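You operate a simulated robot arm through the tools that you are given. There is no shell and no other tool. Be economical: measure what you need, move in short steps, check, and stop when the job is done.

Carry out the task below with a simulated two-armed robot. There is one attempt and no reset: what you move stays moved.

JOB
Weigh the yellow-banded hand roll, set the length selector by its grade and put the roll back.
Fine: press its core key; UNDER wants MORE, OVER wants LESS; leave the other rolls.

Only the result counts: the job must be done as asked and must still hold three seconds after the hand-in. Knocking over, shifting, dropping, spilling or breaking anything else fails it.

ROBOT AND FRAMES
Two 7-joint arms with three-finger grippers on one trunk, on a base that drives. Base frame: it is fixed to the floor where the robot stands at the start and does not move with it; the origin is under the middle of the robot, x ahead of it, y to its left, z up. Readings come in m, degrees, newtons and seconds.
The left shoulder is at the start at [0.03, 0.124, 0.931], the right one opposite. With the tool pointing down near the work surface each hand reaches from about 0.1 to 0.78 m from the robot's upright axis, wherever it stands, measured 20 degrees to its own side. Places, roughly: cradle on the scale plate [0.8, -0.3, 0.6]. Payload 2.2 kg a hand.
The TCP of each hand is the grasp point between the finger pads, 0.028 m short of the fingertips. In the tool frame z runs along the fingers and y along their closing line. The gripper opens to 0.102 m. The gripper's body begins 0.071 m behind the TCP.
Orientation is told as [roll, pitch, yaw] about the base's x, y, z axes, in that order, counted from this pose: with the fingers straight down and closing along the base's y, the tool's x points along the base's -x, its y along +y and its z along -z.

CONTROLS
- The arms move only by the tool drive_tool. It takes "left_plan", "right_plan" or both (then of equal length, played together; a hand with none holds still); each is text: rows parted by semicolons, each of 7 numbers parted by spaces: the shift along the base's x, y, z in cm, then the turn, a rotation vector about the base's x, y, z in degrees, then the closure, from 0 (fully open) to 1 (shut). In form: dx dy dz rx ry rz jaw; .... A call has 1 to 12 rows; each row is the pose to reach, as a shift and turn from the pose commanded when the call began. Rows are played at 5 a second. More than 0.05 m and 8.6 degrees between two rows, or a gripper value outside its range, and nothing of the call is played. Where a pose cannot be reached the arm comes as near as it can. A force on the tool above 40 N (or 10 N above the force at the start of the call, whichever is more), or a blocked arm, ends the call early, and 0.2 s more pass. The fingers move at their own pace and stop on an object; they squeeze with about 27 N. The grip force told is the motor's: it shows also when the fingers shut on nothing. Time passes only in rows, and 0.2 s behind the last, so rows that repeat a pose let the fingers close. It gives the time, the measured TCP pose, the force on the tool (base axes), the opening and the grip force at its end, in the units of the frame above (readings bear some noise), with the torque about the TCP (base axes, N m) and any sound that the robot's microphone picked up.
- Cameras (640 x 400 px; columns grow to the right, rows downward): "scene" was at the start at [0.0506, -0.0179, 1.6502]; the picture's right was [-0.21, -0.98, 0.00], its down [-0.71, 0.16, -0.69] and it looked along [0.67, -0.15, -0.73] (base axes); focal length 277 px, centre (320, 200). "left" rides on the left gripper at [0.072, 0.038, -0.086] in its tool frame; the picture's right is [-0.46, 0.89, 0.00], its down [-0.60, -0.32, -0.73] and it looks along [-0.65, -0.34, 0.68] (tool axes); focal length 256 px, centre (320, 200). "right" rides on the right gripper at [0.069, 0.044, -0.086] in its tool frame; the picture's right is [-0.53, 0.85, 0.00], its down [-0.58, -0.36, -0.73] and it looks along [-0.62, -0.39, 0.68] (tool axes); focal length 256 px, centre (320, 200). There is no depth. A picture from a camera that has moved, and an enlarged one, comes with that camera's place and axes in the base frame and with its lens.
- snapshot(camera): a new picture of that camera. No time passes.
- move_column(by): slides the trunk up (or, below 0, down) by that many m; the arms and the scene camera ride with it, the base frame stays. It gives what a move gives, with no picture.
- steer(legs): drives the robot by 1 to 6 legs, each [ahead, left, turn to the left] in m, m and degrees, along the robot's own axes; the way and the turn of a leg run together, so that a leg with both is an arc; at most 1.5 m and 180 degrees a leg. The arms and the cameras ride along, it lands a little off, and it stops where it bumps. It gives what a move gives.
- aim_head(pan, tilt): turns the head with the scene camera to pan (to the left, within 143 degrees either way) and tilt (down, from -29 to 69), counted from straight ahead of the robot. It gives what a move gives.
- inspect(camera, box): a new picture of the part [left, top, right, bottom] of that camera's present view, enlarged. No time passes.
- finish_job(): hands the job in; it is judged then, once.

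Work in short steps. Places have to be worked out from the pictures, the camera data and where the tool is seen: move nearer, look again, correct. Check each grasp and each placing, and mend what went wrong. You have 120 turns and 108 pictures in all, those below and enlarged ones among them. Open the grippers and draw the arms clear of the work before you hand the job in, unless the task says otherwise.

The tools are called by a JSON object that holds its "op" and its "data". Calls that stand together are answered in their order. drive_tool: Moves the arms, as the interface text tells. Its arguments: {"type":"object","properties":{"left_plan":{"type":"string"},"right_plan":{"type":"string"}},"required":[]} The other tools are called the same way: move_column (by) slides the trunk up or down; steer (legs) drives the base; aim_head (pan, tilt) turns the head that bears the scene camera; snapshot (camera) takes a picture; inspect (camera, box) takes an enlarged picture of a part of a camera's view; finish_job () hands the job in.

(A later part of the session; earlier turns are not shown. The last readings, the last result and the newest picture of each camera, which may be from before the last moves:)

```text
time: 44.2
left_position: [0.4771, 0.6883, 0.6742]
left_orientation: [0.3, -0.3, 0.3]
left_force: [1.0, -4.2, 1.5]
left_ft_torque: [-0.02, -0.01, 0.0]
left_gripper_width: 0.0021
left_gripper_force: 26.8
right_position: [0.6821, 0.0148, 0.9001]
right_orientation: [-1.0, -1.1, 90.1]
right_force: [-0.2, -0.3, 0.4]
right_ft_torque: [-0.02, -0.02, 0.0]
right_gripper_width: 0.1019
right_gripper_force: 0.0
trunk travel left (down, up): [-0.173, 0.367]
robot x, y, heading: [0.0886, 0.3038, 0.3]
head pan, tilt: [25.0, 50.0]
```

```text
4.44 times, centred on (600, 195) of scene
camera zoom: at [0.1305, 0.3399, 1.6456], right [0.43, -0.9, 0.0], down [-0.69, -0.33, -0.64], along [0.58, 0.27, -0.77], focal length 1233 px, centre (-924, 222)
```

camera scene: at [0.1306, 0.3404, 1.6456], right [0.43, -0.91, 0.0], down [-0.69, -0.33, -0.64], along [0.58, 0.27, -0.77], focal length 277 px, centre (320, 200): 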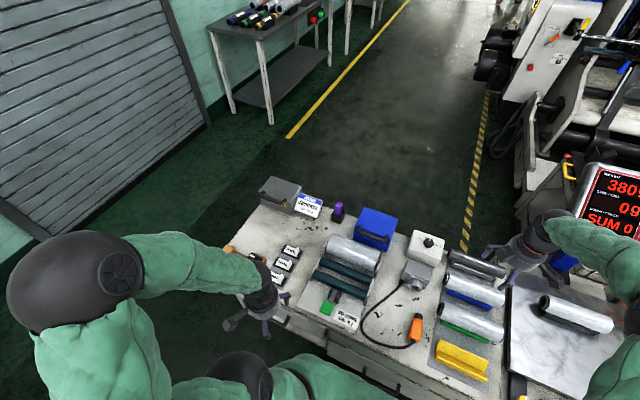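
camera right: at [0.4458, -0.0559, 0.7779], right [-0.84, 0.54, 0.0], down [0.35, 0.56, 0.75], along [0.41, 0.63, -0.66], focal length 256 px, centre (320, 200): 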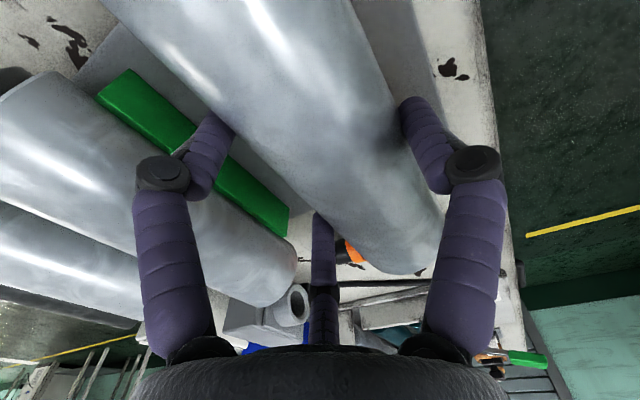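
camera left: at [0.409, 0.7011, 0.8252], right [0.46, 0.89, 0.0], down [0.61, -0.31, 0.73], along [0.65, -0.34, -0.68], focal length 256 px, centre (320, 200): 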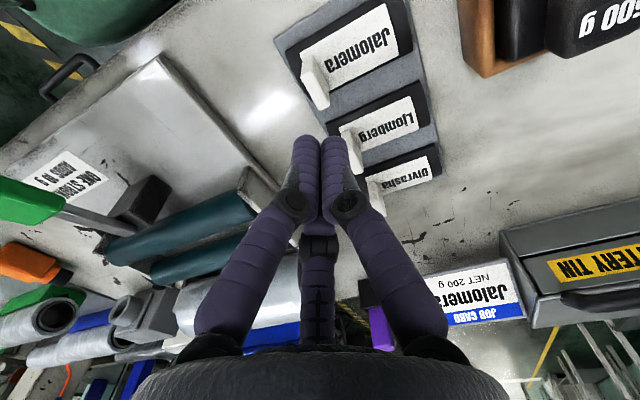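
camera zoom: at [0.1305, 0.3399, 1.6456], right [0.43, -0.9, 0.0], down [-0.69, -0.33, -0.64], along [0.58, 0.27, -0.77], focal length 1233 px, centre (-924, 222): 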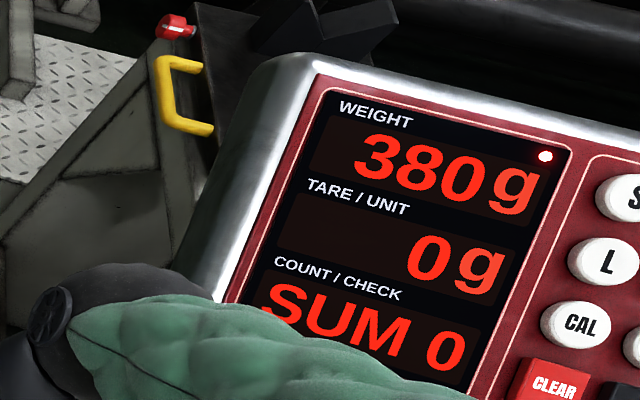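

The slider is now near the weight holder with a 4 N reaction, so I stop pushing; I back off 3 cm and see whether it springs back.

{"op": "drive_tool", "data": {"left_plan": "0 -1 0 0 0 0 1; 0 -2.5 0 0 0 0 1; 0 -4 0 0 0 0 1; 0 -5 0 0 0 0 1"}}

{"op": "inspect", "data": {"camera": "scene", "box": [232, 235, 312, 295]}}

```text
time: 45.2
left_position: [0.4773, 0.6381, 0.6751]
left_orientation: [0.4, -0.4, 0.3]
left_force: [-0.5, 0.3, 0.2]
left_ft_torque: [0.04, 0.04, 0.01]
left_gripper_width: 0.0021
left_gripper_force: 26.9
right_position: [0.6821, 0.0161, 0.9004]
right_orientation: [-0.8, -1.2, 90.1]
right_force: [-0.9, 0.6, 0.5]
right_ft_torque: [0.01, 0.01, 0.0]
right_gripper_width: 0.1021
right_gripper_force: 0.0
trunk travel left (down, up): [-0.173, 0.367]
robot x, y, heading: [0.0879, 0.3116, 0.2]
head pan, tilt: [25.0, 50.0]
```

```text
6.67 times, centred on (272, 265) of scene
camera zoom: at [0.1305, 0.3403, 1.6456], right [0.43, -0.9, 0.0], down [-0.69, -0.33, -0.64], along [0.58, 0.27, -0.77], focal length 1850 px, centre (640, -233)
```

zoom: 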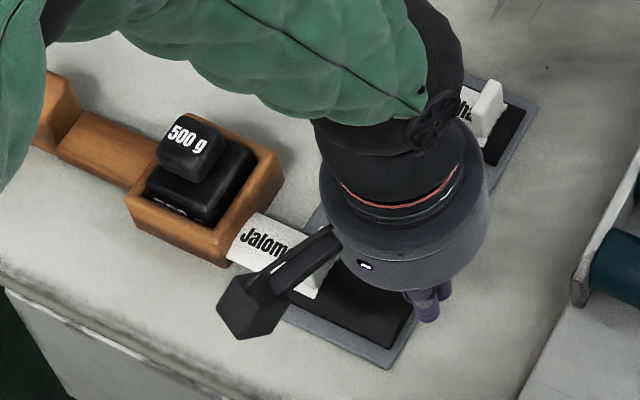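

The tab stays where it was pushed; it is likely a sliding cover that exposed a black key beneath. I press the exposed black part at about (0.477, 0.664).

{"op": "drive_tool", "data": {"left_plan": "0 1 1 0 0 0 1; 0 2.4 1 0 0 0 1; 0 2.4 0 0 0 0 1; 0 2.4 -0.8 0 0 0 1; 0 2.4 -1.3 0 0 0 1; 0 2.4 -1.7 0 0 0 1; 0 2.4 -2.1 0 0 0 1; 0 2.4 -2.5 0 0 0 1"}}

{"op": "inspect", "data": {"camera": "left", "box": [220, 0, 460, 180]}}

{"op": "inspect", "data": {"camera": "scene", "box": [560, 150, 640, 240]}}

```text
time: 46.6
left_position: [0.478, 0.6631, 0.6607]
left_orientation: [0.6, -0.5, 0.3]
left_force: [-9.9, -6.4, 32.6]
left_ft_torque: [-0.5, 0.55, -0.01]
left_gripper_width: 0.0021
left_gripper_force: 27.3
right_position: [0.6811, 0.0141, 0.9017]
right_orientation: [-1.0, -1.2, 90.2]
right_force: [0.0, 0.4, -0.2]
right_ft_torque: [-0.02, 0.0, -0.01]
right_gripper_width: 0.102
right_gripper_force: 0.1
trunk travel left (down, up): [-0.173, 0.367]
robot x, y, heading: [0.0867, 0.3056, 0.1]
head pan, tilt: [25.0, 50.0]
stopped in row 7 (left hand): the force on the tool passed its limit at 49 N (the readings are from after the stop); the commanded pose is now the measured one
```

```text
2.22 times, centred on (340, 90) of left
camera zoom: at [0.4047, 0.6999, 0.7473], right [0.46, 0.89, 0.01], down [0.6, -0.32, 0.73], along [0.65, -0.33, -0.68], focal length 569 px, centre (276, 444)
```

zoom: 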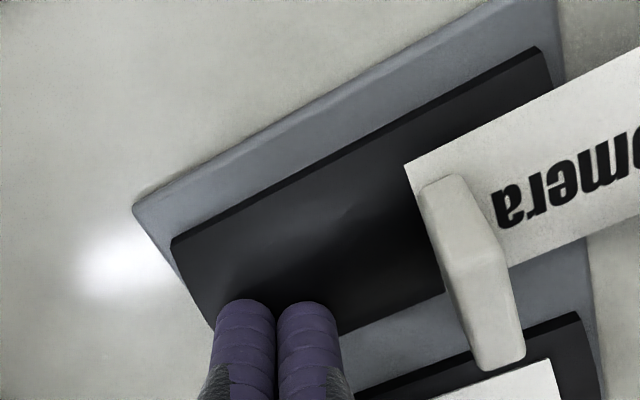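

```text
4.44 times, centred on (600, 195) of scene
camera zoom: at [0.1279, 0.3378, 1.6461], right [0.43, -0.9, 0.0], down [-0.69, -0.33, -0.64], along [0.58, 0.28, -0.76], focal length 1233 px, centre (-924, 222)
```

zoom: 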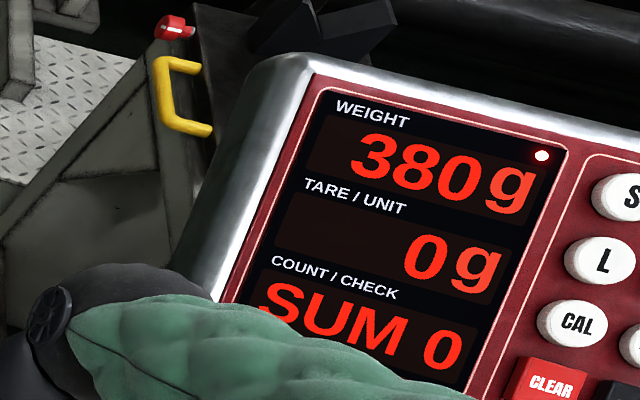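

The black body is solid too. I lift away and take a clean look at the key's present state.

{"op": "drive_tool", "data": {"left_plan": "0 0 3 0 0 0 1; -3 -2 6 0 0 0 1; -6 -4 9 0 0 0 1; -9 -6 11 0 0 0 1; -12 -8 12 0 0 0 1; -15 -10 13 0 0 0 1"}}

{"op": "inspect", "data": {"camera": "scene", "box": [232, 225, 312, 295]}}

```text
time: 48.0
left_position: [0.3304, 0.561, 0.789]
left_orientation: [0.5, -0.5, 0.2]
left_force: [-0.3, 0.0, 0.4]
left_ft_torque: [0.02, 0.0, -0.03]
left_gripper_width: 0.002
left_gripper_force: 27.5
right_position: [0.6812, 0.016, 0.8999]
right_orientation: [-0.9, -1.2, 90.1]
right_force: [0.0, -0.4, 0.5]
right_ft_torque: [-0.01, 0.01, 0.02]
right_gripper_width: 0.1021
right_gripper_force: 0.1
trunk travel left (down, up): [-0.173, 0.367]
robot x, y, heading: [0.0882, 0.3105, 0.4]
head pan, tilt: [25.0, 50.0]
```

```text
5.71 times, centred on (272, 260) of scene
camera zoom: at [0.1294, 0.3398, 1.6457], right [0.43, -0.9, 0.0], down [-0.69, -0.33, -0.64], along [0.58, 0.27, -0.77], focal length 1585 px, centre (594, -143)
```

zoom: 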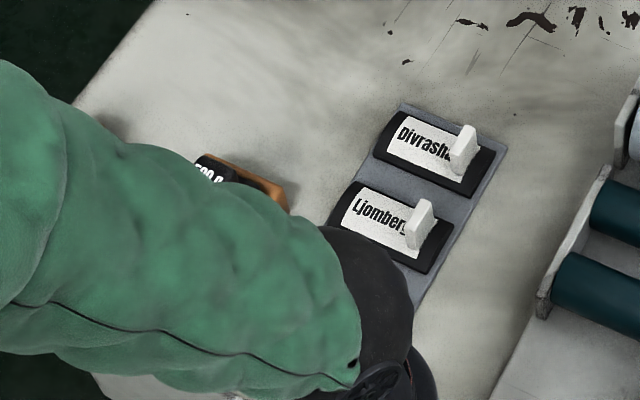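

The arm blocks that view; the left camera itself should see the key at about (490,137).

{"op": "inspect", "data": {"camera": "left", "box": [400, 40, 620, 220]}}

```text
2.22 times, centred on (510, 130) of left
camera zoom: at [0.2577, 0.6001, 0.8756], right [0.46, 0.89, 0.01], down [0.6, -0.32, 0.73], along [0.66, -0.33, -0.68], focal length 569 px, centre (-102, 356)
```

zoom: 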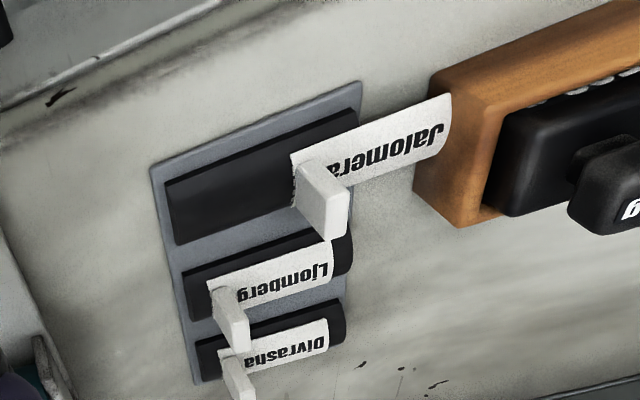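

The slid tab is now at y≈0.703, and the weight holder hasn't moved. I'll straddle the tab with half-open fingers and grip it so I can slide it back in a controlled way.

{"op": "drive_tool", "data": {"left_plan": "3 3 0 0 0 0 0.6; 6 6 0 0 0 0 0.6; 9 9 0 0 0 0 0.6; 12 12 0 0 0 0 0.6; 14.6 14.2 -2 0 0 0 0.6; 14.6 14.2 -5 0 0 0 0.6; 14.6 14.2 -7 0 0 0 0.6"}}

{"op": "inspect", "data": {"camera": "left", "box": [200, 0, 460, 240]}}

```text
time: 49.6
left_position: [0.474, 0.7067, 0.7163]
left_orientation: [0.4, -0.5, 0.2]
left_force: [0.4, 0.4, -0.3]
left_ft_torque: [0.04, -0.02, -0.01]
left_gripper_width: 0.0409
left_gripper_force: 0.1
right_position: [0.681, 0.0158, 0.9003]
right_orientation: [-0.9, -1.2, 90.2]
right_force: [1.1, -0.7, 0.0]
right_ft_torque: [-0.02, 0.0, 0.03]
right_gripper_width: 0.1018
right_gripper_force: 0.0
trunk travel left (down, up): [-0.173, 0.367]
robot x, y, heading: [0.0865, 0.3101, 0.3]
head pan, tilt: [25.0, 50.0]
```

```text
1.67 times, centred on (330, 120) of left
camera zoom: at [0.4022, 0.7439, 0.8029], right [0.46, 0.89, 0.01], down [0.6, -0.32, 0.73], along [0.66, -0.33, -0.68], focal length 427 px, centre (303, 333)
```

zoom: 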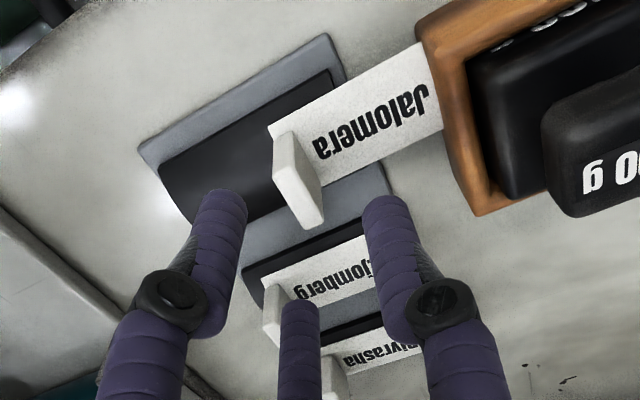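

The hand is centred over the tab. I lower to z≈0.68 and grip it.

{"op": "drive_tool", "data": {"left_plan": "0 0 -1.5 0 0 0 0.6; 0 0 -3 0 0 0 0.6; 0 0 -3.6 0 0 0 0.6; 0 0 -3.6 0 0 0 0.8; 0 0 -3.6 0 0 0 1; 0 0 -3.6 0 0 0 1"}}

```text
time: 51.0
left_position: [0.4741, 0.7056, 0.6822]
left_orientation: [0.6, -0.4, 0.3]
left_force: [-1.3, -2.5, 0.2]
left_ft_torque: [-0.11, 0.03, 0.09]
left_gripper_width: 0.0105
left_gripper_force: 27.0
right_position: [0.6826, 0.0156, 0.9006]
right_orientation: [-0.9, -1.2, 90.2]
right_force: [0.6, 0.7, 0.3]
right_ft_torque: [-0.03, 0.01, -0.01]
right_gripper_width: 0.1019
right_gripper_force: 0.1
trunk travel left (down, up): [-0.173, 0.367]
robot x, y, heading: [0.0861, 0.3093, 0.2]
head pan, tilt: [25.0, 50.0]
```

Gripped (10 mm thick tab). I slide it back to the right in small steps.

{"op": "drive_tool", "data": {"left_plan": "0 -0.7 0 0 0 0 1; 0 -1.4 0 0 0 0 1; 0 -2.1 0 0 0 0 1; 0 -2.8 0 0 0 0 1; 0 -3.5 0 0 0 0 1; 0 -4 0 0 0 0 1; 0 -4.5 0 0 0 0 1; 0 -4.5 0 0 0 0 1"}}

{"op": "inspect", "data": {"camera": "left", "box": [200, 0, 460, 240]}}

```text
time: 52.8
left_position: [0.4747, 0.6619, 0.6834]
left_orientation: [0.5, -0.5, 0.3]
left_force: [-0.5, -0.7, 0.3]
left_ft_torque: [-0.03, 0.01, 0.04]
left_gripper_width: 0.0083
left_gripper_force: 27.3
right_position: [0.6831, 0.016, 0.8997]
right_orientation: [-0.9, -1.2, 90.2]
right_force: [0.4, 0.3, -0.1]
right_ft_torque: [-0.01, 0.01, 0.0]
right_gripper_width: 0.1019
right_gripper_force: 0.2
trunk travel left (down, up): [-0.173, 0.367]
robot x, y, heading: [0.087, 0.3074, 0.3]
head pan, tilt: [25.0, 50.0]
```

```text
1.67 times, centred on (330, 120) of left
camera zoom: at [0.402, 0.6982, 0.769], right [0.46, 0.89, 0.01], down [0.6, -0.32, 0.73], along [0.65, -0.33, -0.68], focal length 427 px, centre (303, 333)
```

zoom: 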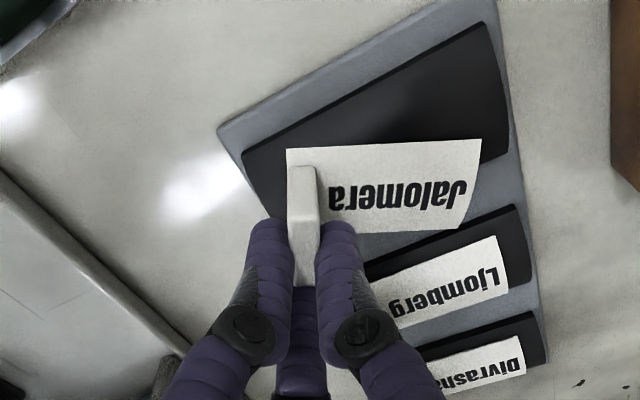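

The label plate has yawed in my grip, so it's a loose tag on a stand, not a key: the core keys must be the scale's S/M/L buttons. I must put this tag back exactly; I lift it 2 cm and turn it back about +25°.

{"op": "drive_tool", "data": {"left_plan": "0 0 1 0 0 0 1; 0 0 2 0 0 0 1; 0 0 2 0 0 8 1; 0 0 2 0 0 16 1; 0 0 2 0 0 24 1; 0 0 2 0 0 26 1"}}

{"op": "snapshot", "data": {"camera": "left"}}

{"op": "inspect", "data": {"camera": "scene", "box": [232, 225, 312, 295]}}

```text
time: 54.2
left_position: [0.4754, 0.6602, 0.7034]
left_orientation: [0.5, -0.5, 26.4]
left_force: [-0.5, -0.8, 0.1]
left_ft_torque: [0.02, 0.0, -0.04]
left_gripper_width: 0.0076
left_gripper_force: 27.5
right_position: [0.6826, 0.0152, 0.9002]
right_orientation: [-0.9, -1.2, 90.1]
right_force: [1.3, 0.1, 0.3]
right_ft_torque: [0.01, -0.01, 0.03]
right_gripper_width: 0.102
right_gripper_force: 0.0
trunk travel left (down, up): [-0.173, 0.367]
robot x, y, heading: [0.0865, 0.311, 0.2]
head pan, tilt: [25.0, 50.0]
```

```text
24 pictures are left
camera left: at [0.3938, 0.6622, 0.7892], right [0.02, 1.0, 0.01], down [0.68, -0.02, 0.73], along [0.73, -0.01, -0.68], focal length 256 px, centre (320, 200)
```

left: 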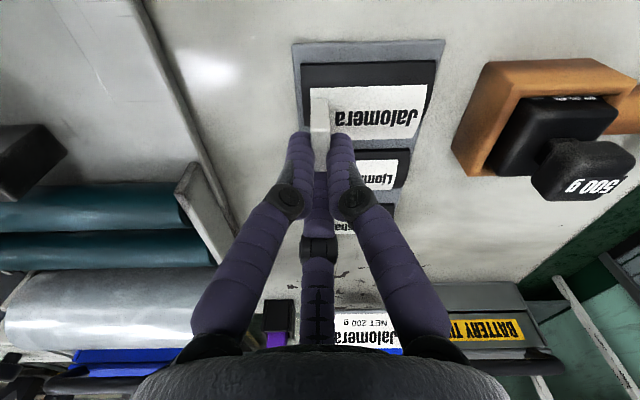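

```text
5.71 times, centred on (272, 260) of scene
camera zoom: at [0.1304, 0.3403, 1.6456], right [0.43, -0.9, 0.0], down [-0.69, -0.33, -0.64], along [0.58, 0.27, -0.77], focal length 1585 px, centre (594, -143)
```

zoom: 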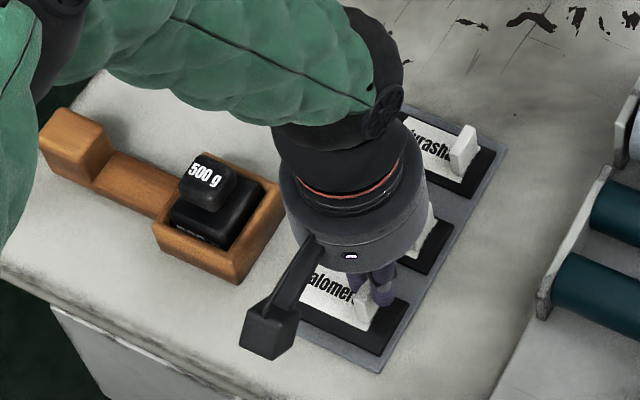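

The tag is parallel to its stand again; I estimate it 4 mm too far right. I shift +0.4 cm in y and lower it gently.

{"op": "drive_tool", "data": {"left_plan": "0 0.4 0 0 0 0 1; 0 0.4 -1 0 0 0 1; 0 0.4 -1.5 0 0 0 1; 0 0.4 -1.8 0 0 0 1; 0 0.4 -1.9 0 0 0 1"}}

{"op": "inspect", "data": {"camera": "left", "box": [270, 0, 470, 220]}}

```text
time: 55.4
left_position: [0.4745, 0.6644, 0.6836]
left_orientation: [0.5, -0.5, 26.2]
left_force: [0.4, 0.8, 0.9]
left_ft_torque: [-0.01, -0.02, 0.0]
left_gripper_width: 0.0073
left_gripper_force: 26.6
right_position: [0.6817, 0.0145, 0.8999]
right_orientation: [-0.9, -1.2, 90.2]
right_force: [0.4, -0.1, -0.6]
right_ft_torque: [0.02, 0.02, 0.02]
right_gripper_width: 0.1022
right_gripper_force: 0.1
trunk travel left (down, up): [-0.173, 0.367]
robot x, y, heading: [0.0861, 0.3056, 0.4]
head pan, tilt: [25.0, 50.0]
```

```text
1.82 times, centred on (370, 110) of left
camera zoom: at [0.3933, 0.666, 0.7697], right [0.02, 1.0, 0.01], down [0.68, -0.03, 0.73], along [0.73, -0.01, -0.68], focal length 465 px, centre (229, 364)
```

zoom: 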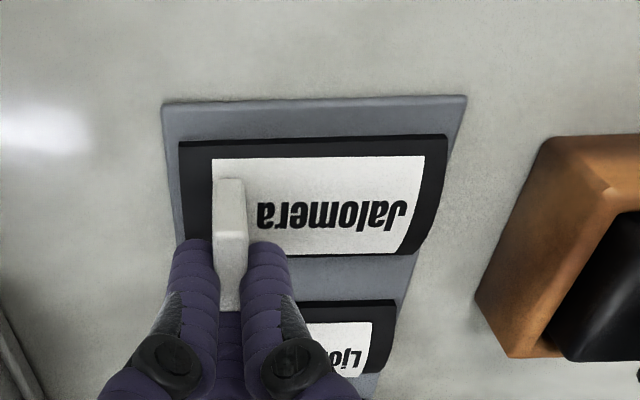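

The tag sits in its original place with the same margins as its neighbour. I release it and rise straight up.

{"op": "drive_tool", "data": {"left_plan": "0 0 -0.05 0 0 0 0.95; 0 0 -0.05 0 0 0 0.8; 0 0 -0.05 0 0 0 0.6; 0 0 -0.05 0 0 0 0.55; 0 0 2 0 0 0 0.55; 0 0 5 0 0 0 0.55; -2 -1 9 0 0 0 0.55; -5 -2 12 0 0 0 0.55; -9 -3 14 0 0 0 0.5"}}

{"op": "snapshot", "data": {"camera": "left"}}

```text
time: 57.4
left_position: [0.3822, 0.6354, 0.8237]
left_orientation: [0.4, -0.5, 26.2]
left_force: [-0.9, 0.0, -0.1]
left_ft_torque: [0.02, -0.04, 0.02]
left_gripper_width: 0.0511
left_gripper_force: 0.0
right_position: [0.6806, 0.014, 0.9017]
right_orientation: [-1.0, -1.2, 90.1]
right_force: [-0.6, -0.6, 0.4]
right_ft_torque: [0.0, -0.02, 0.03]
right_gripper_width: 0.102
right_gripper_force: 0.1
trunk travel left (down, up): [-0.173, 0.367]
robot x, y, heading: [0.0877, 0.3061, 0.2]
head pan, tilt: [25.0, 50.0]
```

```text
21 pictures are left
camera left: at [0.302, 0.6366, 0.9095], right [0.03, 1.0, 0.01], down [0.68, -0.03, 0.73], along [0.73, -0.01, -0.68], focal length 256 px, centre (320, 200)
```

left: 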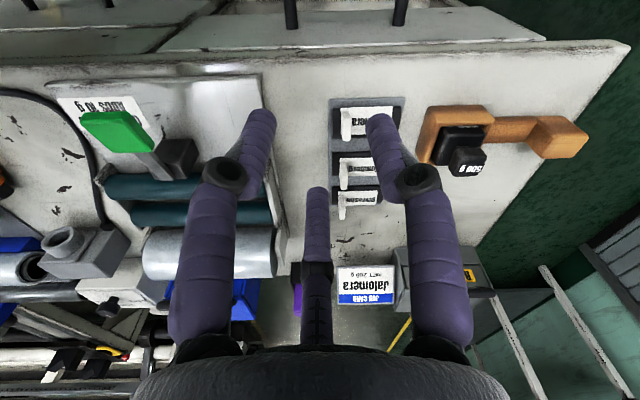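

All three tags align again. The S/M/L buttons on the scale terminal must be the core keys, so I raise the left hand, drive back right and study the rolls' cores.

{"op": "drive_tool", "data": {"left_plan": "-2 0 3 0 0 -8 0; -4 0 6 0 0 -16 0; -6 0 9 0 0 -24 0; -8 0 12 0 0 -26 0"}}

{"op": "steer", "data": {"legs": [[0, -0.46, 0]]}}

{"op": "aim_head", "data": {"pan": 0, "tilt": 45}}

{"op": "snapshot", "data": {"camera": "scene"}}

```text
time: 58.4
left_position: [0.3038, 0.6358, 0.9437]
left_orientation: [0.4, -0.5, 0.2]
left_force: [0.0, 0.9, -0.5]
left_ft_torque: [0.02, -0.02, 0.01]
left_gripper_width: 0.102
left_gripper_force: 0.1
right_position: [0.6807, 0.0153, 0.9011]
right_orientation: [-0.9, -1.2, 90.1]
right_force: [-0.3, 0.7, 0.2]
right_ft_torque: [0.03, 0.03, 0.0]
right_gripper_width: 0.1019
right_gripper_force: 0.0
trunk travel left (down, up): [-0.173, 0.367]
robot x, y, heading: [0.0879, 0.3056, 0.3]
head pan, tilt: [25.0, 50.0]
```

```text
time: 61.2
left_position: [0.3056, 0.1687, 0.9429]
left_orientation: [0.4, -0.6, 0.2]
left_force: [0.4, -1.8, -0.6]
left_ft_torque: [0.02, 0.0, -0.02]
left_gripper_width: 0.1021
left_gripper_force: 0.0
right_position: [0.6824, -0.4526, 0.9004]
right_orientation: [-0.8, -1.2, 89.9]
right_force: [0.4, -0.9, 0.3]
right_ft_torque: [0.01, 0.05, 0.02]
right_gripper_width: 0.1021
right_gripper_force: 0.1
trunk travel left (down, up): [-0.173, 0.367]
robot x, y, heading: [0.0896, -0.1583, -0.2]
head pan, tilt: [25.0, 50.0]
```

```text
time: 62.1
left_position: [0.3069, 0.1698, 0.9437]
left_orientation: [0.4, -0.5, 0.0]
left_force: [-0.3, 0.0, 0.1]
left_ft_torque: [-0.02, 0.02, 0.0]
left_gripper_width: 0.1019
left_gripper_force: 0.1
right_position: [0.6815, -0.4517, 0.9001]
right_orientation: [-0.9, -1.2, 89.8]
right_force: [-0.9, 0.4, 0.2]
right_ft_torque: [-0.01, 0.0, 0.01]
right_gripper_width: 0.1018
right_gripper_force: 0.1
trunk travel left (down, up): [-0.173, 0.367]
robot x, y, heading: [0.0896, -0.1577, -0.1]
head pan, tilt: [0.0, 45.0]
```

```text
20 pictures are left
camera scene: at [0.143, -0.1571, 1.6525], right [0.0, -1.0, 0.0], down [-0.71, 0.0, -0.71], along [0.71, 0.0, -0.71], focal length 277 px, centre (320, 200)
```

scene: 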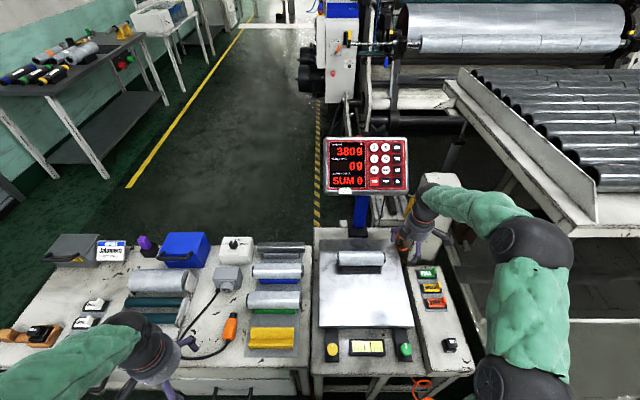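

I enlarge the roll ends: the yellow roll on the scale and the two others with the empty core.

{"op": "inspect", "data": {"camera": "scene", "box": [235, 235, 395, 325]}}

{"op": "snapshot", "data": {"camera": "left"}}

```text
4.00 times, centred on (315, 280) of scene
camera zoom: at [0.143, -0.1571, 1.6525], right [0.0, -1.0, 0.0], down [-0.71, 0.0, -0.71], along [0.71, 0.0, -0.71], focal length 1110 px, centre (340, -120)
```

zoom: 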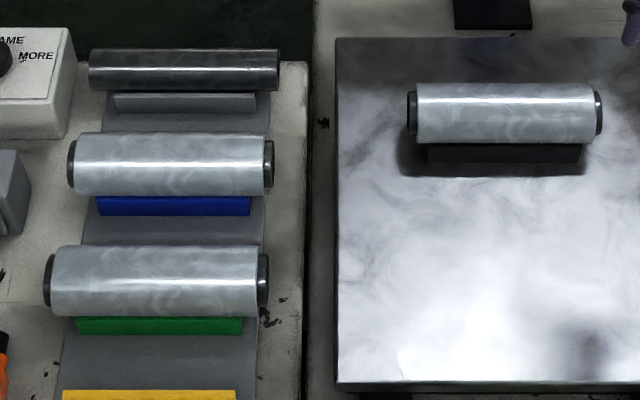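

```text
18 pictures are left
camera left: at [0.2347, 0.2078, 1.0292], right [0.46, 0.89, 0.01], down [0.6, -0.32, 0.73], along [0.65, -0.33, -0.68], focal length 256 px, centre (320, 200)
```

left: 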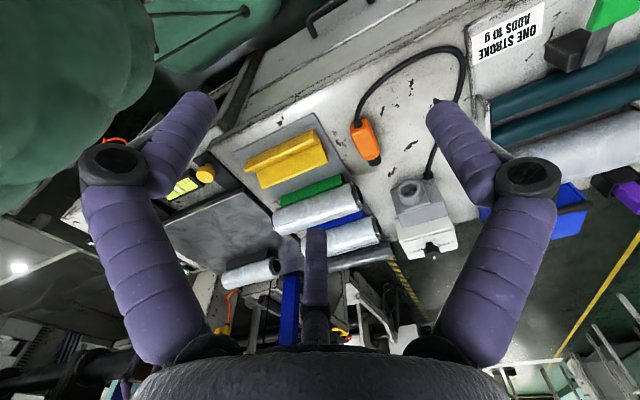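

The three cores look the same size from here. I bring the left camera close to the yellow roll's end to look for a size mark.

{"op": "drive_tool", "data": {"left_plan": "3.2 -2.8 0 0 0 0 0; 6.4 -5.6 0 0 0 0 0; 9.6 -8.4 0 0 0 0 0; 12.8 -11.2 0 0 0 0 0; 16 -14 -1 0 0 0 0; 19.2 -16.8 -3 0 0 0 0; 22.4 -19.6 -5 0 0 0 0; 25.6 -22.4 -7 0 0 0 0; 28.8 -25.2 -9 0 0 0 0; 32 -28 -11 0 0 0 0; 35 -30.5 -13 0 0 0 0"}}

{"op": "snapshot", "data": {"camera": "left"}}

```text
time: 64.5
left_position: [0.6581, -0.1353, 0.8129]
left_orientation: [0.5, -0.5, 0.1]
left_force: [0.1, -0.6, -0.3]
left_ft_torque: [0.02, 0.03, -0.02]
left_gripper_width: 0.102
left_gripper_force: 0.1
right_position: [0.6825, -0.453, 0.9004]
right_orientation: [-0.9, -1.4, 89.8]
right_force: [0.8, -0.3, 0.2]
right_ft_torque: [0.05, 0.02, 0.02]
right_gripper_width: 0.1019
right_gripper_force: 0.1
trunk travel left (down, up): [-0.173, 0.367]
robot x, y, heading: [0.0946, -0.1562, 0.1]
head pan, tilt: [0.0, 45.0]
```

```text
17 pictures are left
camera left: at [0.5856, -0.0974, 0.8988], right [0.46, 0.89, 0.01], down [0.6, -0.32, 0.73], along [0.65, -0.33, -0.68], focal length 256 px, centre (320, 200)
```

left: 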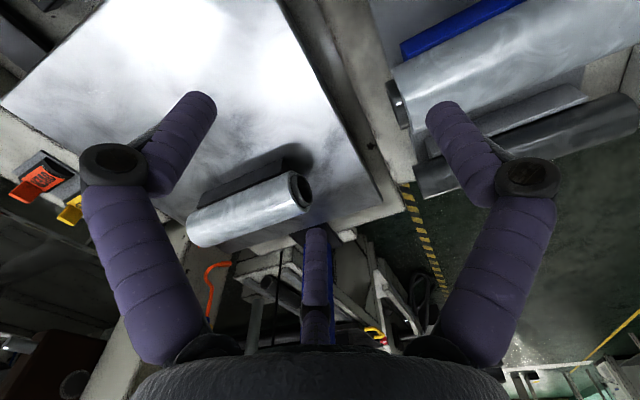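

{"op": "inspect", "data": {"camera": "left", "box": [180, 160, 330, 254]}}

```text
4.26 times, centred on (255, 207) of left
camera zoom: at [0.5856, -0.0974, 0.8988], right [0.46, 0.89, 0.01], down [0.6, -0.32, 0.73], along [0.65, -0.33, -0.68], focal length 1089 px, centre (597, 170)
```

zoom: 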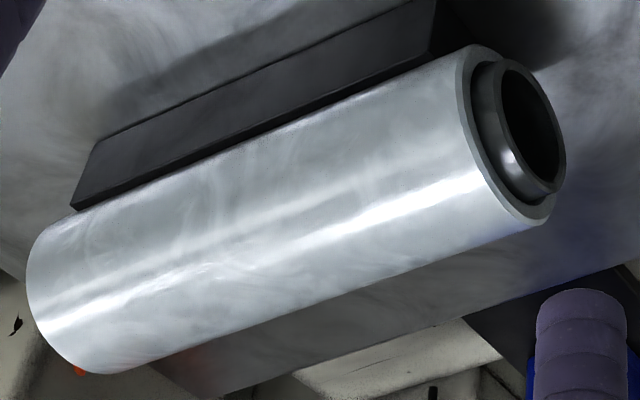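

No mark on it. I compare with the blue roll's core end and the bare core visible at the right of this view.

{"op": "inspect", "data": {"camera": "left", "box": [370, 50, 530, 210]}}

{"op": "inspect", "data": {"camera": "scene", "box": [318, 130, 418, 196]}}

```text
2.50 times, centred on (450, 130) of left
camera zoom: at [0.5856, -0.0974, 0.8988], right [0.46, 0.89, 0.01], down [0.6, -0.32, 0.73], along [0.65, -0.33, -0.68], focal length 640 px, centre (-5, 375)
```

zoom: 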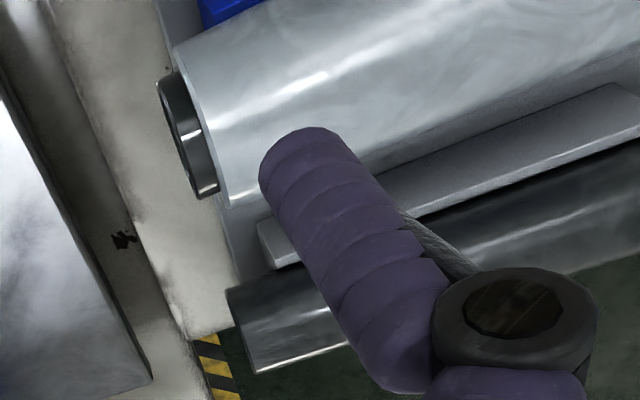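

```text
6.06 times, centred on (368, 163) of scene
camera zoom: at [0.1443, -0.1578, 1.6525], right [0.0, -1.0, 0.0], down [-0.71, 0.0, -0.71], along [0.71, 0.0, -0.71], focal length 1681 px, centre (29, 424)
```

zoom: 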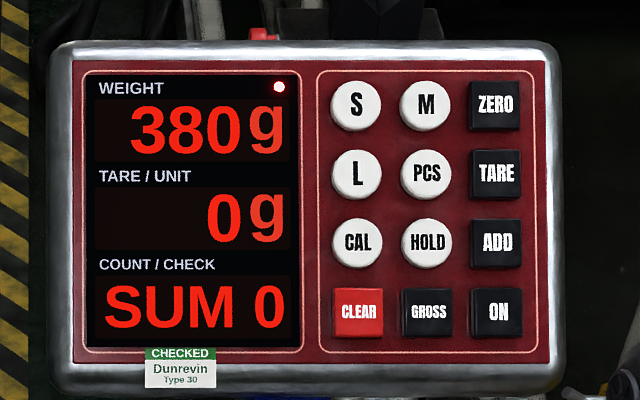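

No size mark. There was a sheet and a fitting on the bench at the right; I turn the head there to look for a core chart or gauge.

{"op": "aim_head", "data": {"pan": -60, "tilt": 45}}

{"op": "snapshot", "data": {"camera": "scene"}}

```text
time: 65.8
left_position: [0.6553, -0.1342, 0.8139]
left_orientation: [0.5, -0.5, 0.0]
left_force: [-1.3, -0.5, 0.2]
left_ft_torque: [0.01, 0.0, -0.01]
left_gripper_width: 0.1019
left_gripper_force: 0.1
right_position: [0.682, -0.4516, 0.8988]
right_orientation: [-0.8, -1.2, 89.8]
right_force: [0.3, -0.4, -0.6]
right_ft_torque: [-0.02, 0.01, -0.01]
right_gripper_width: 0.1019
right_gripper_force: 0.1
trunk travel left (down, up): [-0.173, 0.367]
robot x, y, heading: [0.0884, -0.1554, 0.1]
head pan, tilt: [-60.0, 45.0]
```

```text
13 pictures are left
camera scene: at [0.1025, -0.2276, 1.6525], right [-0.87, -0.5, 0.0], down [-0.35, 0.61, -0.71], along [0.35, -0.61, -0.71], focal length 277 px, centre (320, 200)
```

scene: 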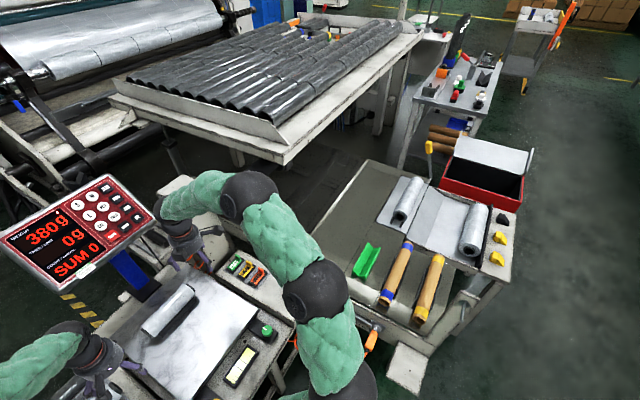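

On the right bench there are brown tubes with coloured bands (blue and yellow). I enlarge them to see whether one is the "yellow-banded hand roll".

{"op": "inspect", "data": {"camera": "scene", "box": [340, 160, 520, 340]}}

```text
2.22 times, centred on (430, 250) of scene
camera zoom: at [0.1025, -0.2276, 1.6525], right [-0.87, -0.5, 0.0], down [-0.35, 0.61, -0.71], along [0.35, -0.61, -0.71], focal length 616 px, centre (76, 89)
```

zoom: 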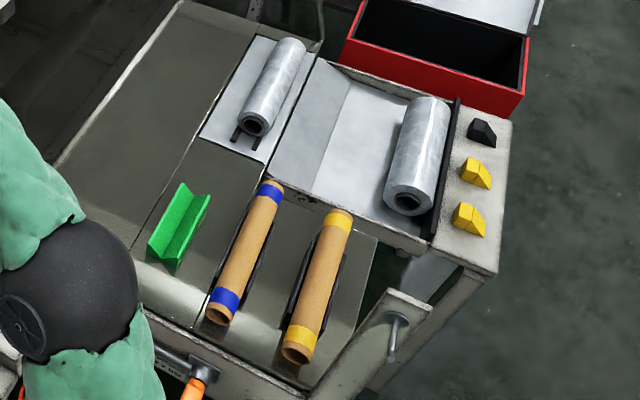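

Those are another station's cores; no chart exists, so pressing a preset will at least show its tare. Terminal key L triangulates to ≈(1.037, −0.372, 0.99), S/M one row higher, panel facing back and up about 37°. I retract the left hand and tilt the right hand forward with fingers shut.

{"op": "drive_tool", "data": {"left_plan": "-3.2 2.8 2 0 0 0 0; -6.4 5.6 4 0 0 0 0; -9.6 8.4 6 0 0 0 0; -12.8 11.2 8 0 0 0 0; -16 14 10 0 0 0 0; -19.2 16.8 11 0 0 0 0; -22.4 19.6 12 0 0 0 0; -25.6 22.4 13 0 0 0 0; -28.8 25.2 13 0 0 0 0; -32 28 13 0 0 0 0", "right_plan": "0 0 2 0 0 0 0.5; 0 0 4 0 0 0 1; 0 1 6 0 -6.6 0 1; 0 2 8 0 -13.2 0 1; 0 3 10 0 -19.8 0 1; 0 4 12 0 -26.4 0 1; 0 5 14 0 -33 0 1; 0 6 16 0 -39.6 0 1; 0 7 18 0 -46.2 0 1; 0 8 19 0 -52 0 1"}}

{"op": "move_column", "data": {"by": 0.12}}

{"op": "steer", "data": {"legs": [[0.03, 0, 0]]}}

{"op": "aim_head", "data": {"pan": 0, "tilt": 45}}

{"op": "snapshot", "data": {"camera": "scene"}}

```text
time: 68.0
left_position: [0.3341, 0.1439, 0.9463]
left_orientation: [0.5, -0.5, 0.0]
left_force: [-0.1, -0.7, 0.6]
left_ft_torque: [0.0, -0.01, 0.02]
left_gripper_width: 0.1019
left_gripper_force: 0.0
right_position: [0.6793, -0.3732, 1.0915]
right_orientation: [-53.1, -0.9, 90.9]
right_force: [-0.3, -0.5, -0.2]
right_ft_torque: [0.02, 0.0, 0.0]
right_gripper_width: 0.0023
right_gripper_force: 27.2
trunk travel left (down, up): [-0.173, 0.367]
robot x, y, heading: [0.088, -0.1567, -0.1]
head pan, tilt: [-60.0, 45.0]
```

```text
time: 69.5
left_position: [0.3364, 0.1439, 1.0656]
left_orientation: [0.4, -0.5, 0.2]
left_force: [-0.3, 0.5, 0.2]
left_ft_torque: [0.01, -0.01, 0.0]
left_gripper_width: 0.102
left_gripper_force: 0.0
right_position: [0.6816, -0.3715, 1.2094]
right_orientation: [-52.9, -0.8, 90.9]
right_force: [-0.5, 0.3, -1.2]
right_ft_torque: [0.05, -0.04, 0.0]
right_gripper_width: 0.002
right_gripper_force: 27.2
trunk travel left (down, up): [-0.293, 0.247]
robot x, y, heading: [0.0891, -0.1544, -0.2]
head pan, tilt: [-60.0, 45.0]
```

```text
time: 70.3
left_position: [0.3673, 0.1448, 1.0653]
left_orientation: [0.5, -0.4, 0.1]
left_force: [0.8, 0.3, -0.5]
left_ft_torque: [0.0, 0.07, 0.0]
left_gripper_width: 0.1018
left_gripper_force: 0.1
right_position: [0.714, -0.3717, 1.2085]
right_orientation: [-52.8, -0.8, 90.8]
right_force: [-0.1, 0.5, -0.8]
right_ft_torque: [0.01, 0.0, -0.03]
right_gripper_width: 0.0021
right_gripper_force: 27.1
trunk travel left (down, up): [-0.293, 0.247]
robot x, y, heading: [0.1201, -0.1561, 0.1]
head pan, tilt: [-60.0, 45.0]
```

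```text
time: 71.6
left_position: [0.3652, 0.1433, 1.0661]
left_orientation: [0.5, -0.5, 0.1]
left_force: [-0.2, 0.1, 0.7]
left_ft_torque: [0.01, -0.01, 0.0]
left_gripper_width: 0.1021
left_gripper_force: 0.1
right_position: [0.7115, -0.3716, 1.2099]
right_orientation: [-52.9, -0.8, 91.0]
right_force: [-0.6, -0.1, -0.5]
right_ft_torque: [0.03, 0.02, 0.03]
right_gripper_width: 0.0022
right_gripper_force: 27.7
trunk travel left (down, up): [-0.293, 0.247]
robot x, y, heading: [0.1189, -0.1617, -0.2]
head pan, tilt: [0.0, 45.0]
```

```text
11 pictures are left
camera scene: at [0.1729, -0.1572, 1.7725], right [0.0, -1.0, 0.0], down [-0.71, 0.0, -0.71], along [0.71, 0.0, -0.71], focal length 277 px, centre (320, 200)
```

scene: 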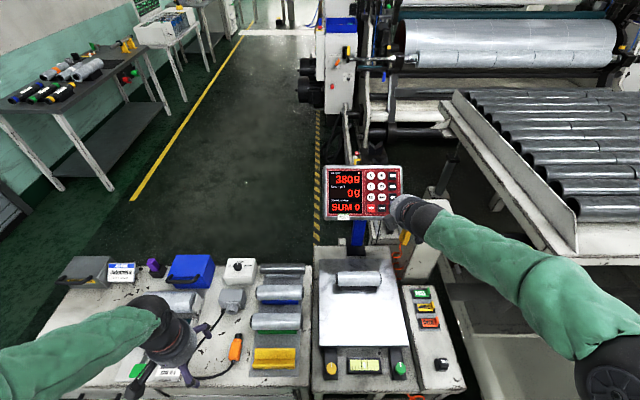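

The prediction for key M fits this picture. I bring the closed fingertips to 6 cm in front of key M along the press direction.

{"op": "drive_tool", "data": {"right_plan": "4 -0.6 -1.8 0 0 0 1; 8 -1.3 -3.6 0 0 0 1; 12 -2 -5.5 0 0 0 1; 16 -2.6 -7.4 0 0 0 1; 20 -3.3 -9.3 0 0 0 1; 24 -4 -11.2 0 0 0 1; 28.2 -4.6 -13.1 0 0 0 1; 28.2 -4.6 -13.1 0 0 0 1"}}

{"op": "inspect", "data": {"camera": "scene", "box": [318, 158, 418, 228]}}

```text
time: 73.4
left_position: [0.3643, 0.1442, 1.065]
left_orientation: [0.4, -0.5, 0.1]
left_force: [0.2, -0.2, 0.1]
left_ft_torque: [-0.01, -0.01, 0.0]
left_gripper_width: 0.102
left_gripper_force: 0.0
right_position: [0.9926, -0.421, 1.0814]
right_orientation: [-52.9, -0.9, 90.9]
right_force: [-0.6, 0.5, -0.4]
right_ft_torque: [0.01, -0.04, -0.03]
right_gripper_width: 0.0021
right_gripper_force: 26.8
trunk travel left (down, up): [-0.293, 0.247]
robot x, y, heading: [0.1197, -0.1554, 0.1]
head pan, tilt: [0.0, 45.0]
```

```text
5.71 times, centred on (368, 193) of scene
camera zoom: at [0.1713, -0.1571, 1.7726], right [0.0, -1.0, 0.0], down [-0.71, 0.0, -0.71], along [0.71, 0.0, -0.71], focal length 1585 px, centre (46, 240)
```

zoom: 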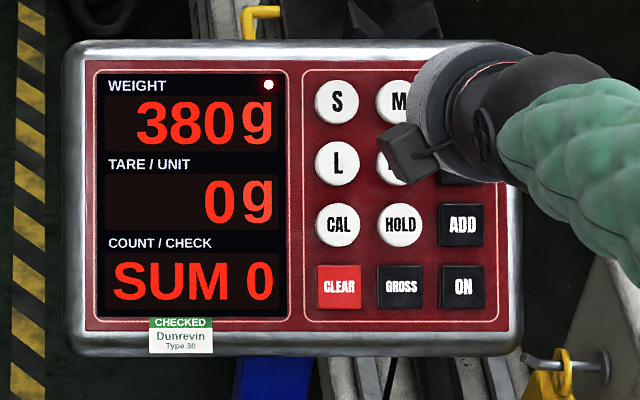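

Fingertips project about 7 mm right of M's centre; I correct and advance 5.6 cm along the press direction.

{"op": "drive_tool", "data": {"right_plan": "1.6 0.7 -1.4 0 0 0 1; 3.2 0.7 -2.6 0 0 0 1; 4 0.7 -3.2 0 0 0 1; 4.5 0.7 -3.6 0 0 0 1"}}

```text
time: 74.4
left_position: [0.3647, 0.1452, 1.0662]
left_orientation: [0.5, -0.5, 0.0]
left_force: [0.1, 0.2, -0.6]
left_ft_torque: [0.02, 0.02, -0.02]
left_gripper_width: 0.1022
left_gripper_force: 0.0
right_position: [1.0383, -0.4115, 1.044]
right_orientation: [-52.9, -0.7, 90.9]
right_force: [-1.0, 0.9, 1.0]
right_ft_torque: [0.03, 0.05, -0.01]
right_gripper_width: 0.002
right_gripper_force: 27.0
trunk travel left (down, up): [-0.293, 0.247]
robot x, y, heading: [0.1157, -0.1592, -0.3]
head pan, tilt: [0.0, 45.0]
heard: click
```

A click was heard with light force. I back off 5 cm and read the display.

{"op": "drive_tool", "data": {"right_plan": "-1.2 0 0.9 0 0 0 1; -3 0 2.4 0 0 0 1; -5 0 4 0 0 0 1"}}

{"op": "inspect", "data": {"camera": "scene", "box": [318, 158, 418, 228]}}

```text
time: 75.2
left_position: [0.3649, 0.1449, 1.0653]
left_orientation: [0.5, -0.5, 0.1]
left_force: [-0.8, -0.3, -0.8]
left_ft_torque: [0.0, -0.01, 0.01]
left_gripper_width: 0.1019
left_gripper_force: 0.2
right_position: [0.9884, -0.41, 1.0834]
right_orientation: [-52.9, -0.9, 90.9]
right_force: [-0.4, 0.1, -0.7]
right_ft_torque: [-0.04, -0.05, -0.01]
right_gripper_width: 0.002
right_gripper_force: 27.0
trunk travel left (down, up): [-0.293, 0.247]
robot x, y, heading: [0.1216, -0.1558, 0.2]
head pan, tilt: [0.0, 45.0]
```

```text
5.71 times, centred on (368, 193) of scene
camera zoom: at [0.1716, -0.1571, 1.7726], right [0.0, -1.0, 0.0], down [-0.71, 0.0, -0.71], along [0.71, 0.0, -0.71], focal length 1585 px, centre (46, 240)
```

zoom: 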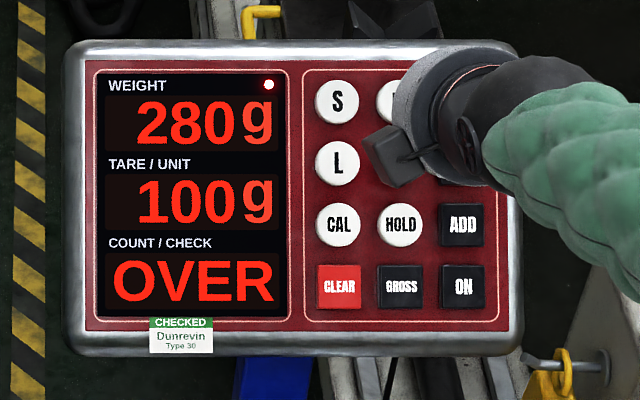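

M gives tare 100 g, net 280, OVER, far from 200, while the rolls' cores are larger than the bare tube on the rack. I press L to see its tare.

{"op": "drive_tool", "data": {"right_plan": "-1.4 2.2 -1.8 0 0 0 1; -2.7 4.4 -3.6 0 0 0 1; -1.1 4.4 -4.9 0 0 0 1; 0.5 4.4 -6.2 0 0 0 1; 1.5 4.4 -7 0 0 0 1; 2.1 4.4 -7.5 0 0 0 1"}}

```text
time: 76.6
left_position: [0.3643, 0.145, 1.0663]
left_orientation: [0.5, -0.6, 0.2]
left_force: [0.6, 0.3, 0.4]
left_ft_torque: [0.03, 0.0, 0.01]
left_gripper_width: 0.1019
left_gripper_force: 0.1
right_position: [1.0073, -0.3664, 1.0098]
right_orientation: [-53.0, -0.7, 90.9]
right_force: [-18.4, 1.9, 8.2]
right_ft_torque: [0.04, 0.42, 0.03]
right_gripper_width: 0.0023
right_gripper_force: 26.5
trunk travel left (down, up): [-0.293, 0.247]
robot x, y, heading: [0.1194, -0.1596, 0.0]
head pan, tilt: [0.0, 45.0]
heard: click
```

{"op": "drive_tool", "data": {"right_plan": "-1.5 0 1.2 0 0 0 1; -4 0 3 0 0 0 1; -6 0 5 0 0 0 1; -9 0 6 0 0 0 1"}}

{"op": "inspect", "data": {"camera": "scene", "box": [220, 158, 420, 338]}}

```text
time: 77.6
left_position: [0.3647, 0.1456, 1.0662]
left_orientation: [0.6, -0.7, 0.1]
left_force: [-0.2, 0.4, 0.8]
left_ft_torque: [-0.01, -0.04, -0.01]
left_gripper_width: 0.1021
left_gripper_force: 0.1
right_position: [0.9189, -0.3675, 1.0696]
right_orientation: [-53.1, -0.8, 91.0]
right_force: [-0.2, 0.6, -0.2]
right_ft_torque: [-0.03, -0.02, -0.02]
right_gripper_width: 0.002
right_gripper_force: 27.1
trunk travel left (down, up): [-0.293, 0.247]
robot x, y, heading: [0.1199, -0.1568, -0.1]
head pan, tilt: [0.0, 45.0]
```

```text
2.22 times, centred on (320, 248) of scene
camera zoom: at [0.1705, -0.157, 1.7726], right [0.0, -1.0, 0.0], down [-0.71, 0.0, -0.71], along [0.71, 0.0, -0.71], focal length 616 px, centre (320, 93)
```

zoom: 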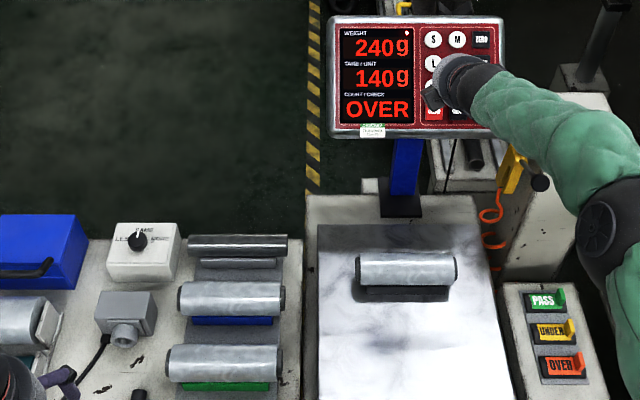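

L gives tare 140 g, net 240 g, OVER: the closest plausible net, and every preset grades OVER, so the selector must go to LESS. I retract the right hand and untilt it, then drive left so the left hand can reach the selector.

{"op": "drive_tool", "data": {"right_plan": "-4 0 1 0 0 0 1; -8 0 2 0 0 0 1; -12 0 3 0 7 0 0.5; -16 0 3 0 14 0 0; -20 0 3 0 21 0 0; -22 0 3 0 28 0 0; -23 0 3 0 35 0 0; -24 0 3 0 42 0 0; -24 0 3 0 48 0 0; -24 0 3 0 52 0 0"}}

{"op": "steer", "data": {"legs": [[0, 0.26, 0]]}}

{"op": "inspect", "data": {"camera": "scene", "box": [250, 200, 370, 290]}}

```text
time: 79.8
left_position: [0.3668, 0.1445, 1.0658]
left_orientation: [0.5, -0.5, 0.2]
left_force: [-0.3, -0.5, -0.9]
left_ft_torque: [0.03, 0.01, 0.0]
left_gripper_width: 0.1018
left_gripper_force: 0.0
right_position: [0.6783, -0.3688, 1.0984]
right_orientation: [-0.8, -1.4, 89.9]
right_force: [0.4, -0.1, 0.0]
right_ft_torque: [0.01, -0.02, 0.02]
right_gripper_width: 0.1022
right_gripper_force: 0.1
trunk travel left (down, up): [-0.293, 0.247]
robot x, y, heading: [0.1161, -0.1565, -0.3]
head pan, tilt: [0.0, 45.0]
```

```text
time: 81.7
left_position: [0.3655, 0.4024, 1.065]
left_orientation: [0.5, -0.5, 0.0]
left_force: [-1.0, -0.2, 0.1]
left_ft_torque: [-0.04, -0.01, -0.03]
left_gripper_width: 0.102
left_gripper_force: 0.0
right_position: [0.6781, -0.1092, 1.0995]
right_orientation: [-0.9, -1.2, 89.8]
right_force: [0.1, 0.2, 1.3]
right_ft_torque: [-0.02, -0.02, 0.02]
right_gripper_width: 0.1019
right_gripper_force: 0.0
trunk travel left (down, up): [-0.293, 0.247]
robot x, y, heading: [0.1186, 0.1032, -0.0]
head pan, tilt: [0.0, 45.0]
```

```text
4.44 times, centred on (310, 245) of scene
camera zoom: at [0.1732, 0.1027, 1.7725], right [0.0, -1.0, 0.0], down [-0.71, 0.0, -0.71], along [0.71, 0.0, -0.71], focal length 1233 px, centre (364, 0)
```

zoom: 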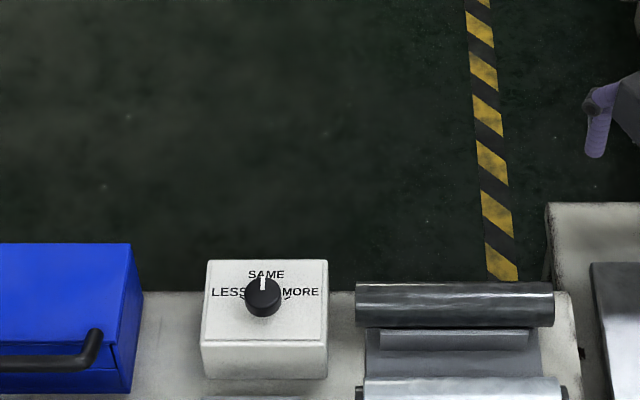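

The selector knob triangulates to ≈(0.837, 0.2025), top z≈0.697, diameter ≈3.6 cm. I bring the left hand over it in two stages.

{"op": "drive_tool", "data": {"left_plan": "4.3 -1.9 0 0 0 0 0; 8.6 -3.8 0 0 0 0 0; 12.9 -5.7 0 0 0 0 0; 17.2 -7.6 -1 0 0 0 0; 21.5 -9.5 -2 0 0 0 0; 25.8 -11.4 -3.5 0 0 0 0; 30 -13.2 -5.5 0 0 0 0; 34 -15 -7.5 0 0 0 0; 38 -16.8 -9.5 0 0 0 0; 42 -18.6 -11.5 0 0 0 0; 45 -19.8 -14.5 0 0 0 0; 47.2 -20.7 -18.5 0 0 0 0"}}

{"op": "drive_tool", "data": {"left_plan": "0 0 -3.5 0 0 0 0; 0 0 -7 0 0 0 0; 0 0 -10.5 0 0 0 0"}}

{"op": "snapshot", "data": {"camera": "left"}}

```text
time: 84.3
left_position: [0.8374, 0.1974, 0.8812]
left_orientation: [0.4, -0.4, 0.0]
left_force: [0.5, 0.3, 0.1]
left_ft_torque: [-0.03, 0.05, 0.02]
left_gripper_width: 0.1017
left_gripper_force: 0.1
right_position: [0.6797, -0.1102, 1.0973]
right_orientation: [-0.8, -1.2, 89.8]
right_force: [0.8, -0.2, -0.2]
right_ft_torque: [-0.02, 0.03, -0.02]
right_gripper_width: 0.1018
right_gripper_force: 0.0
trunk travel left (down, up): [-0.293, 0.247]
robot x, y, heading: [0.1211, 0.1016, -0.4]
head pan, tilt: [0.0, 45.0]
```

```text
time: 85.1
left_position: [0.8398, 0.1946, 0.7753]
left_orientation: [0.5, -0.5, 0.0]
left_force: [0.4, 0.3, 0.6]
left_ft_torque: [-0.02, 0.05, 0.0]
left_gripper_width: 0.1022
left_gripper_force: 0.2
right_position: [0.6804, -0.1118, 1.0975]
right_orientation: [-0.8, -1.4, 89.7]
right_force: [0.1, 0.1, -0.2]
right_ft_torque: [0.01, 0.0, 0.02]
right_gripper_width: 0.1025
right_gripper_force: 0.1
trunk travel left (down, up): [-0.293, 0.247]
robot x, y, heading: [0.1202, 0.0998, 0.0]
head pan, tilt: [0.0, 45.0]
```

```text
6 pictures are left
camera left: at [0.7667, 0.2324, 0.8606], right [0.47, 0.89, 0.01], down [0.6, -0.32, 0.73], along [0.65, -0.33, -0.68], focal length 256 px, centre (320, 200)
```

left: 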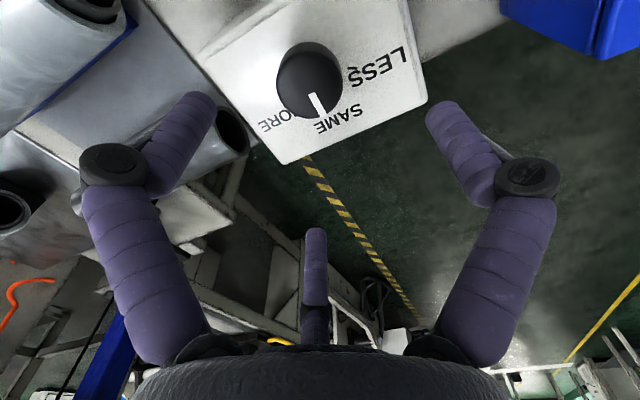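

In the left view the knob top sits slightly nearer; combining views I take x≈0.834. I shift −0.6 cm and lower to z≈0.712, then close gently.

{"op": "drive_tool", "data": {"left_plan": "-0.6 0 -2 0 0 0 0; -0.6 0 -4 0 0 0 0; -0.6 0 -5.5 0 0 0 0; -0.6 0 -6.3 0 0 0 0; -0.6 0 -6.3 0 0 0 0.3; -0.6 0 -6.3 0 0 0 0.5; -0.6 0 -6.3 0 0 0 0.6; -0.6 0 -6.3 0 0 0 0.7; -0.6 0 -6.3 0 0 0 0.7"}}

```text
time: 86.8
left_position: [0.82, 0.1939, 0.7201]
left_orientation: [0.5, -0.1, 0.0]
left_force: [-14.8, 1.6, 22.2]
left_ft_torque: [-0.58, 1.25, 0.17]
left_gripper_width: 0.0483
left_gripper_force: 12.9
left hand out of reach, approached as far as the arm can: row 2, 3, 4, 5, 6, 7, 8
right_position: [0.6759, -0.1102, 1.0989]
right_orientation: [-1.0, -1.3, 89.7]
right_force: [0.5, 0.7, 0.0]
right_ft_torque: [-0.02, 0.05, 0.0]
right_gripper_width: 0.1023
right_gripper_force: 0.1
trunk travel left (down, up): [-0.293, 0.247]
robot x, y, heading: [0.1198, 0.1021, -0.1]
head pan, tilt: [0.0, 45.0]
stopped in row 8 (left hand): the force on the tool passed its limit at 48 N (the readings are from after the stop); the commanded pose is now the measured one
```

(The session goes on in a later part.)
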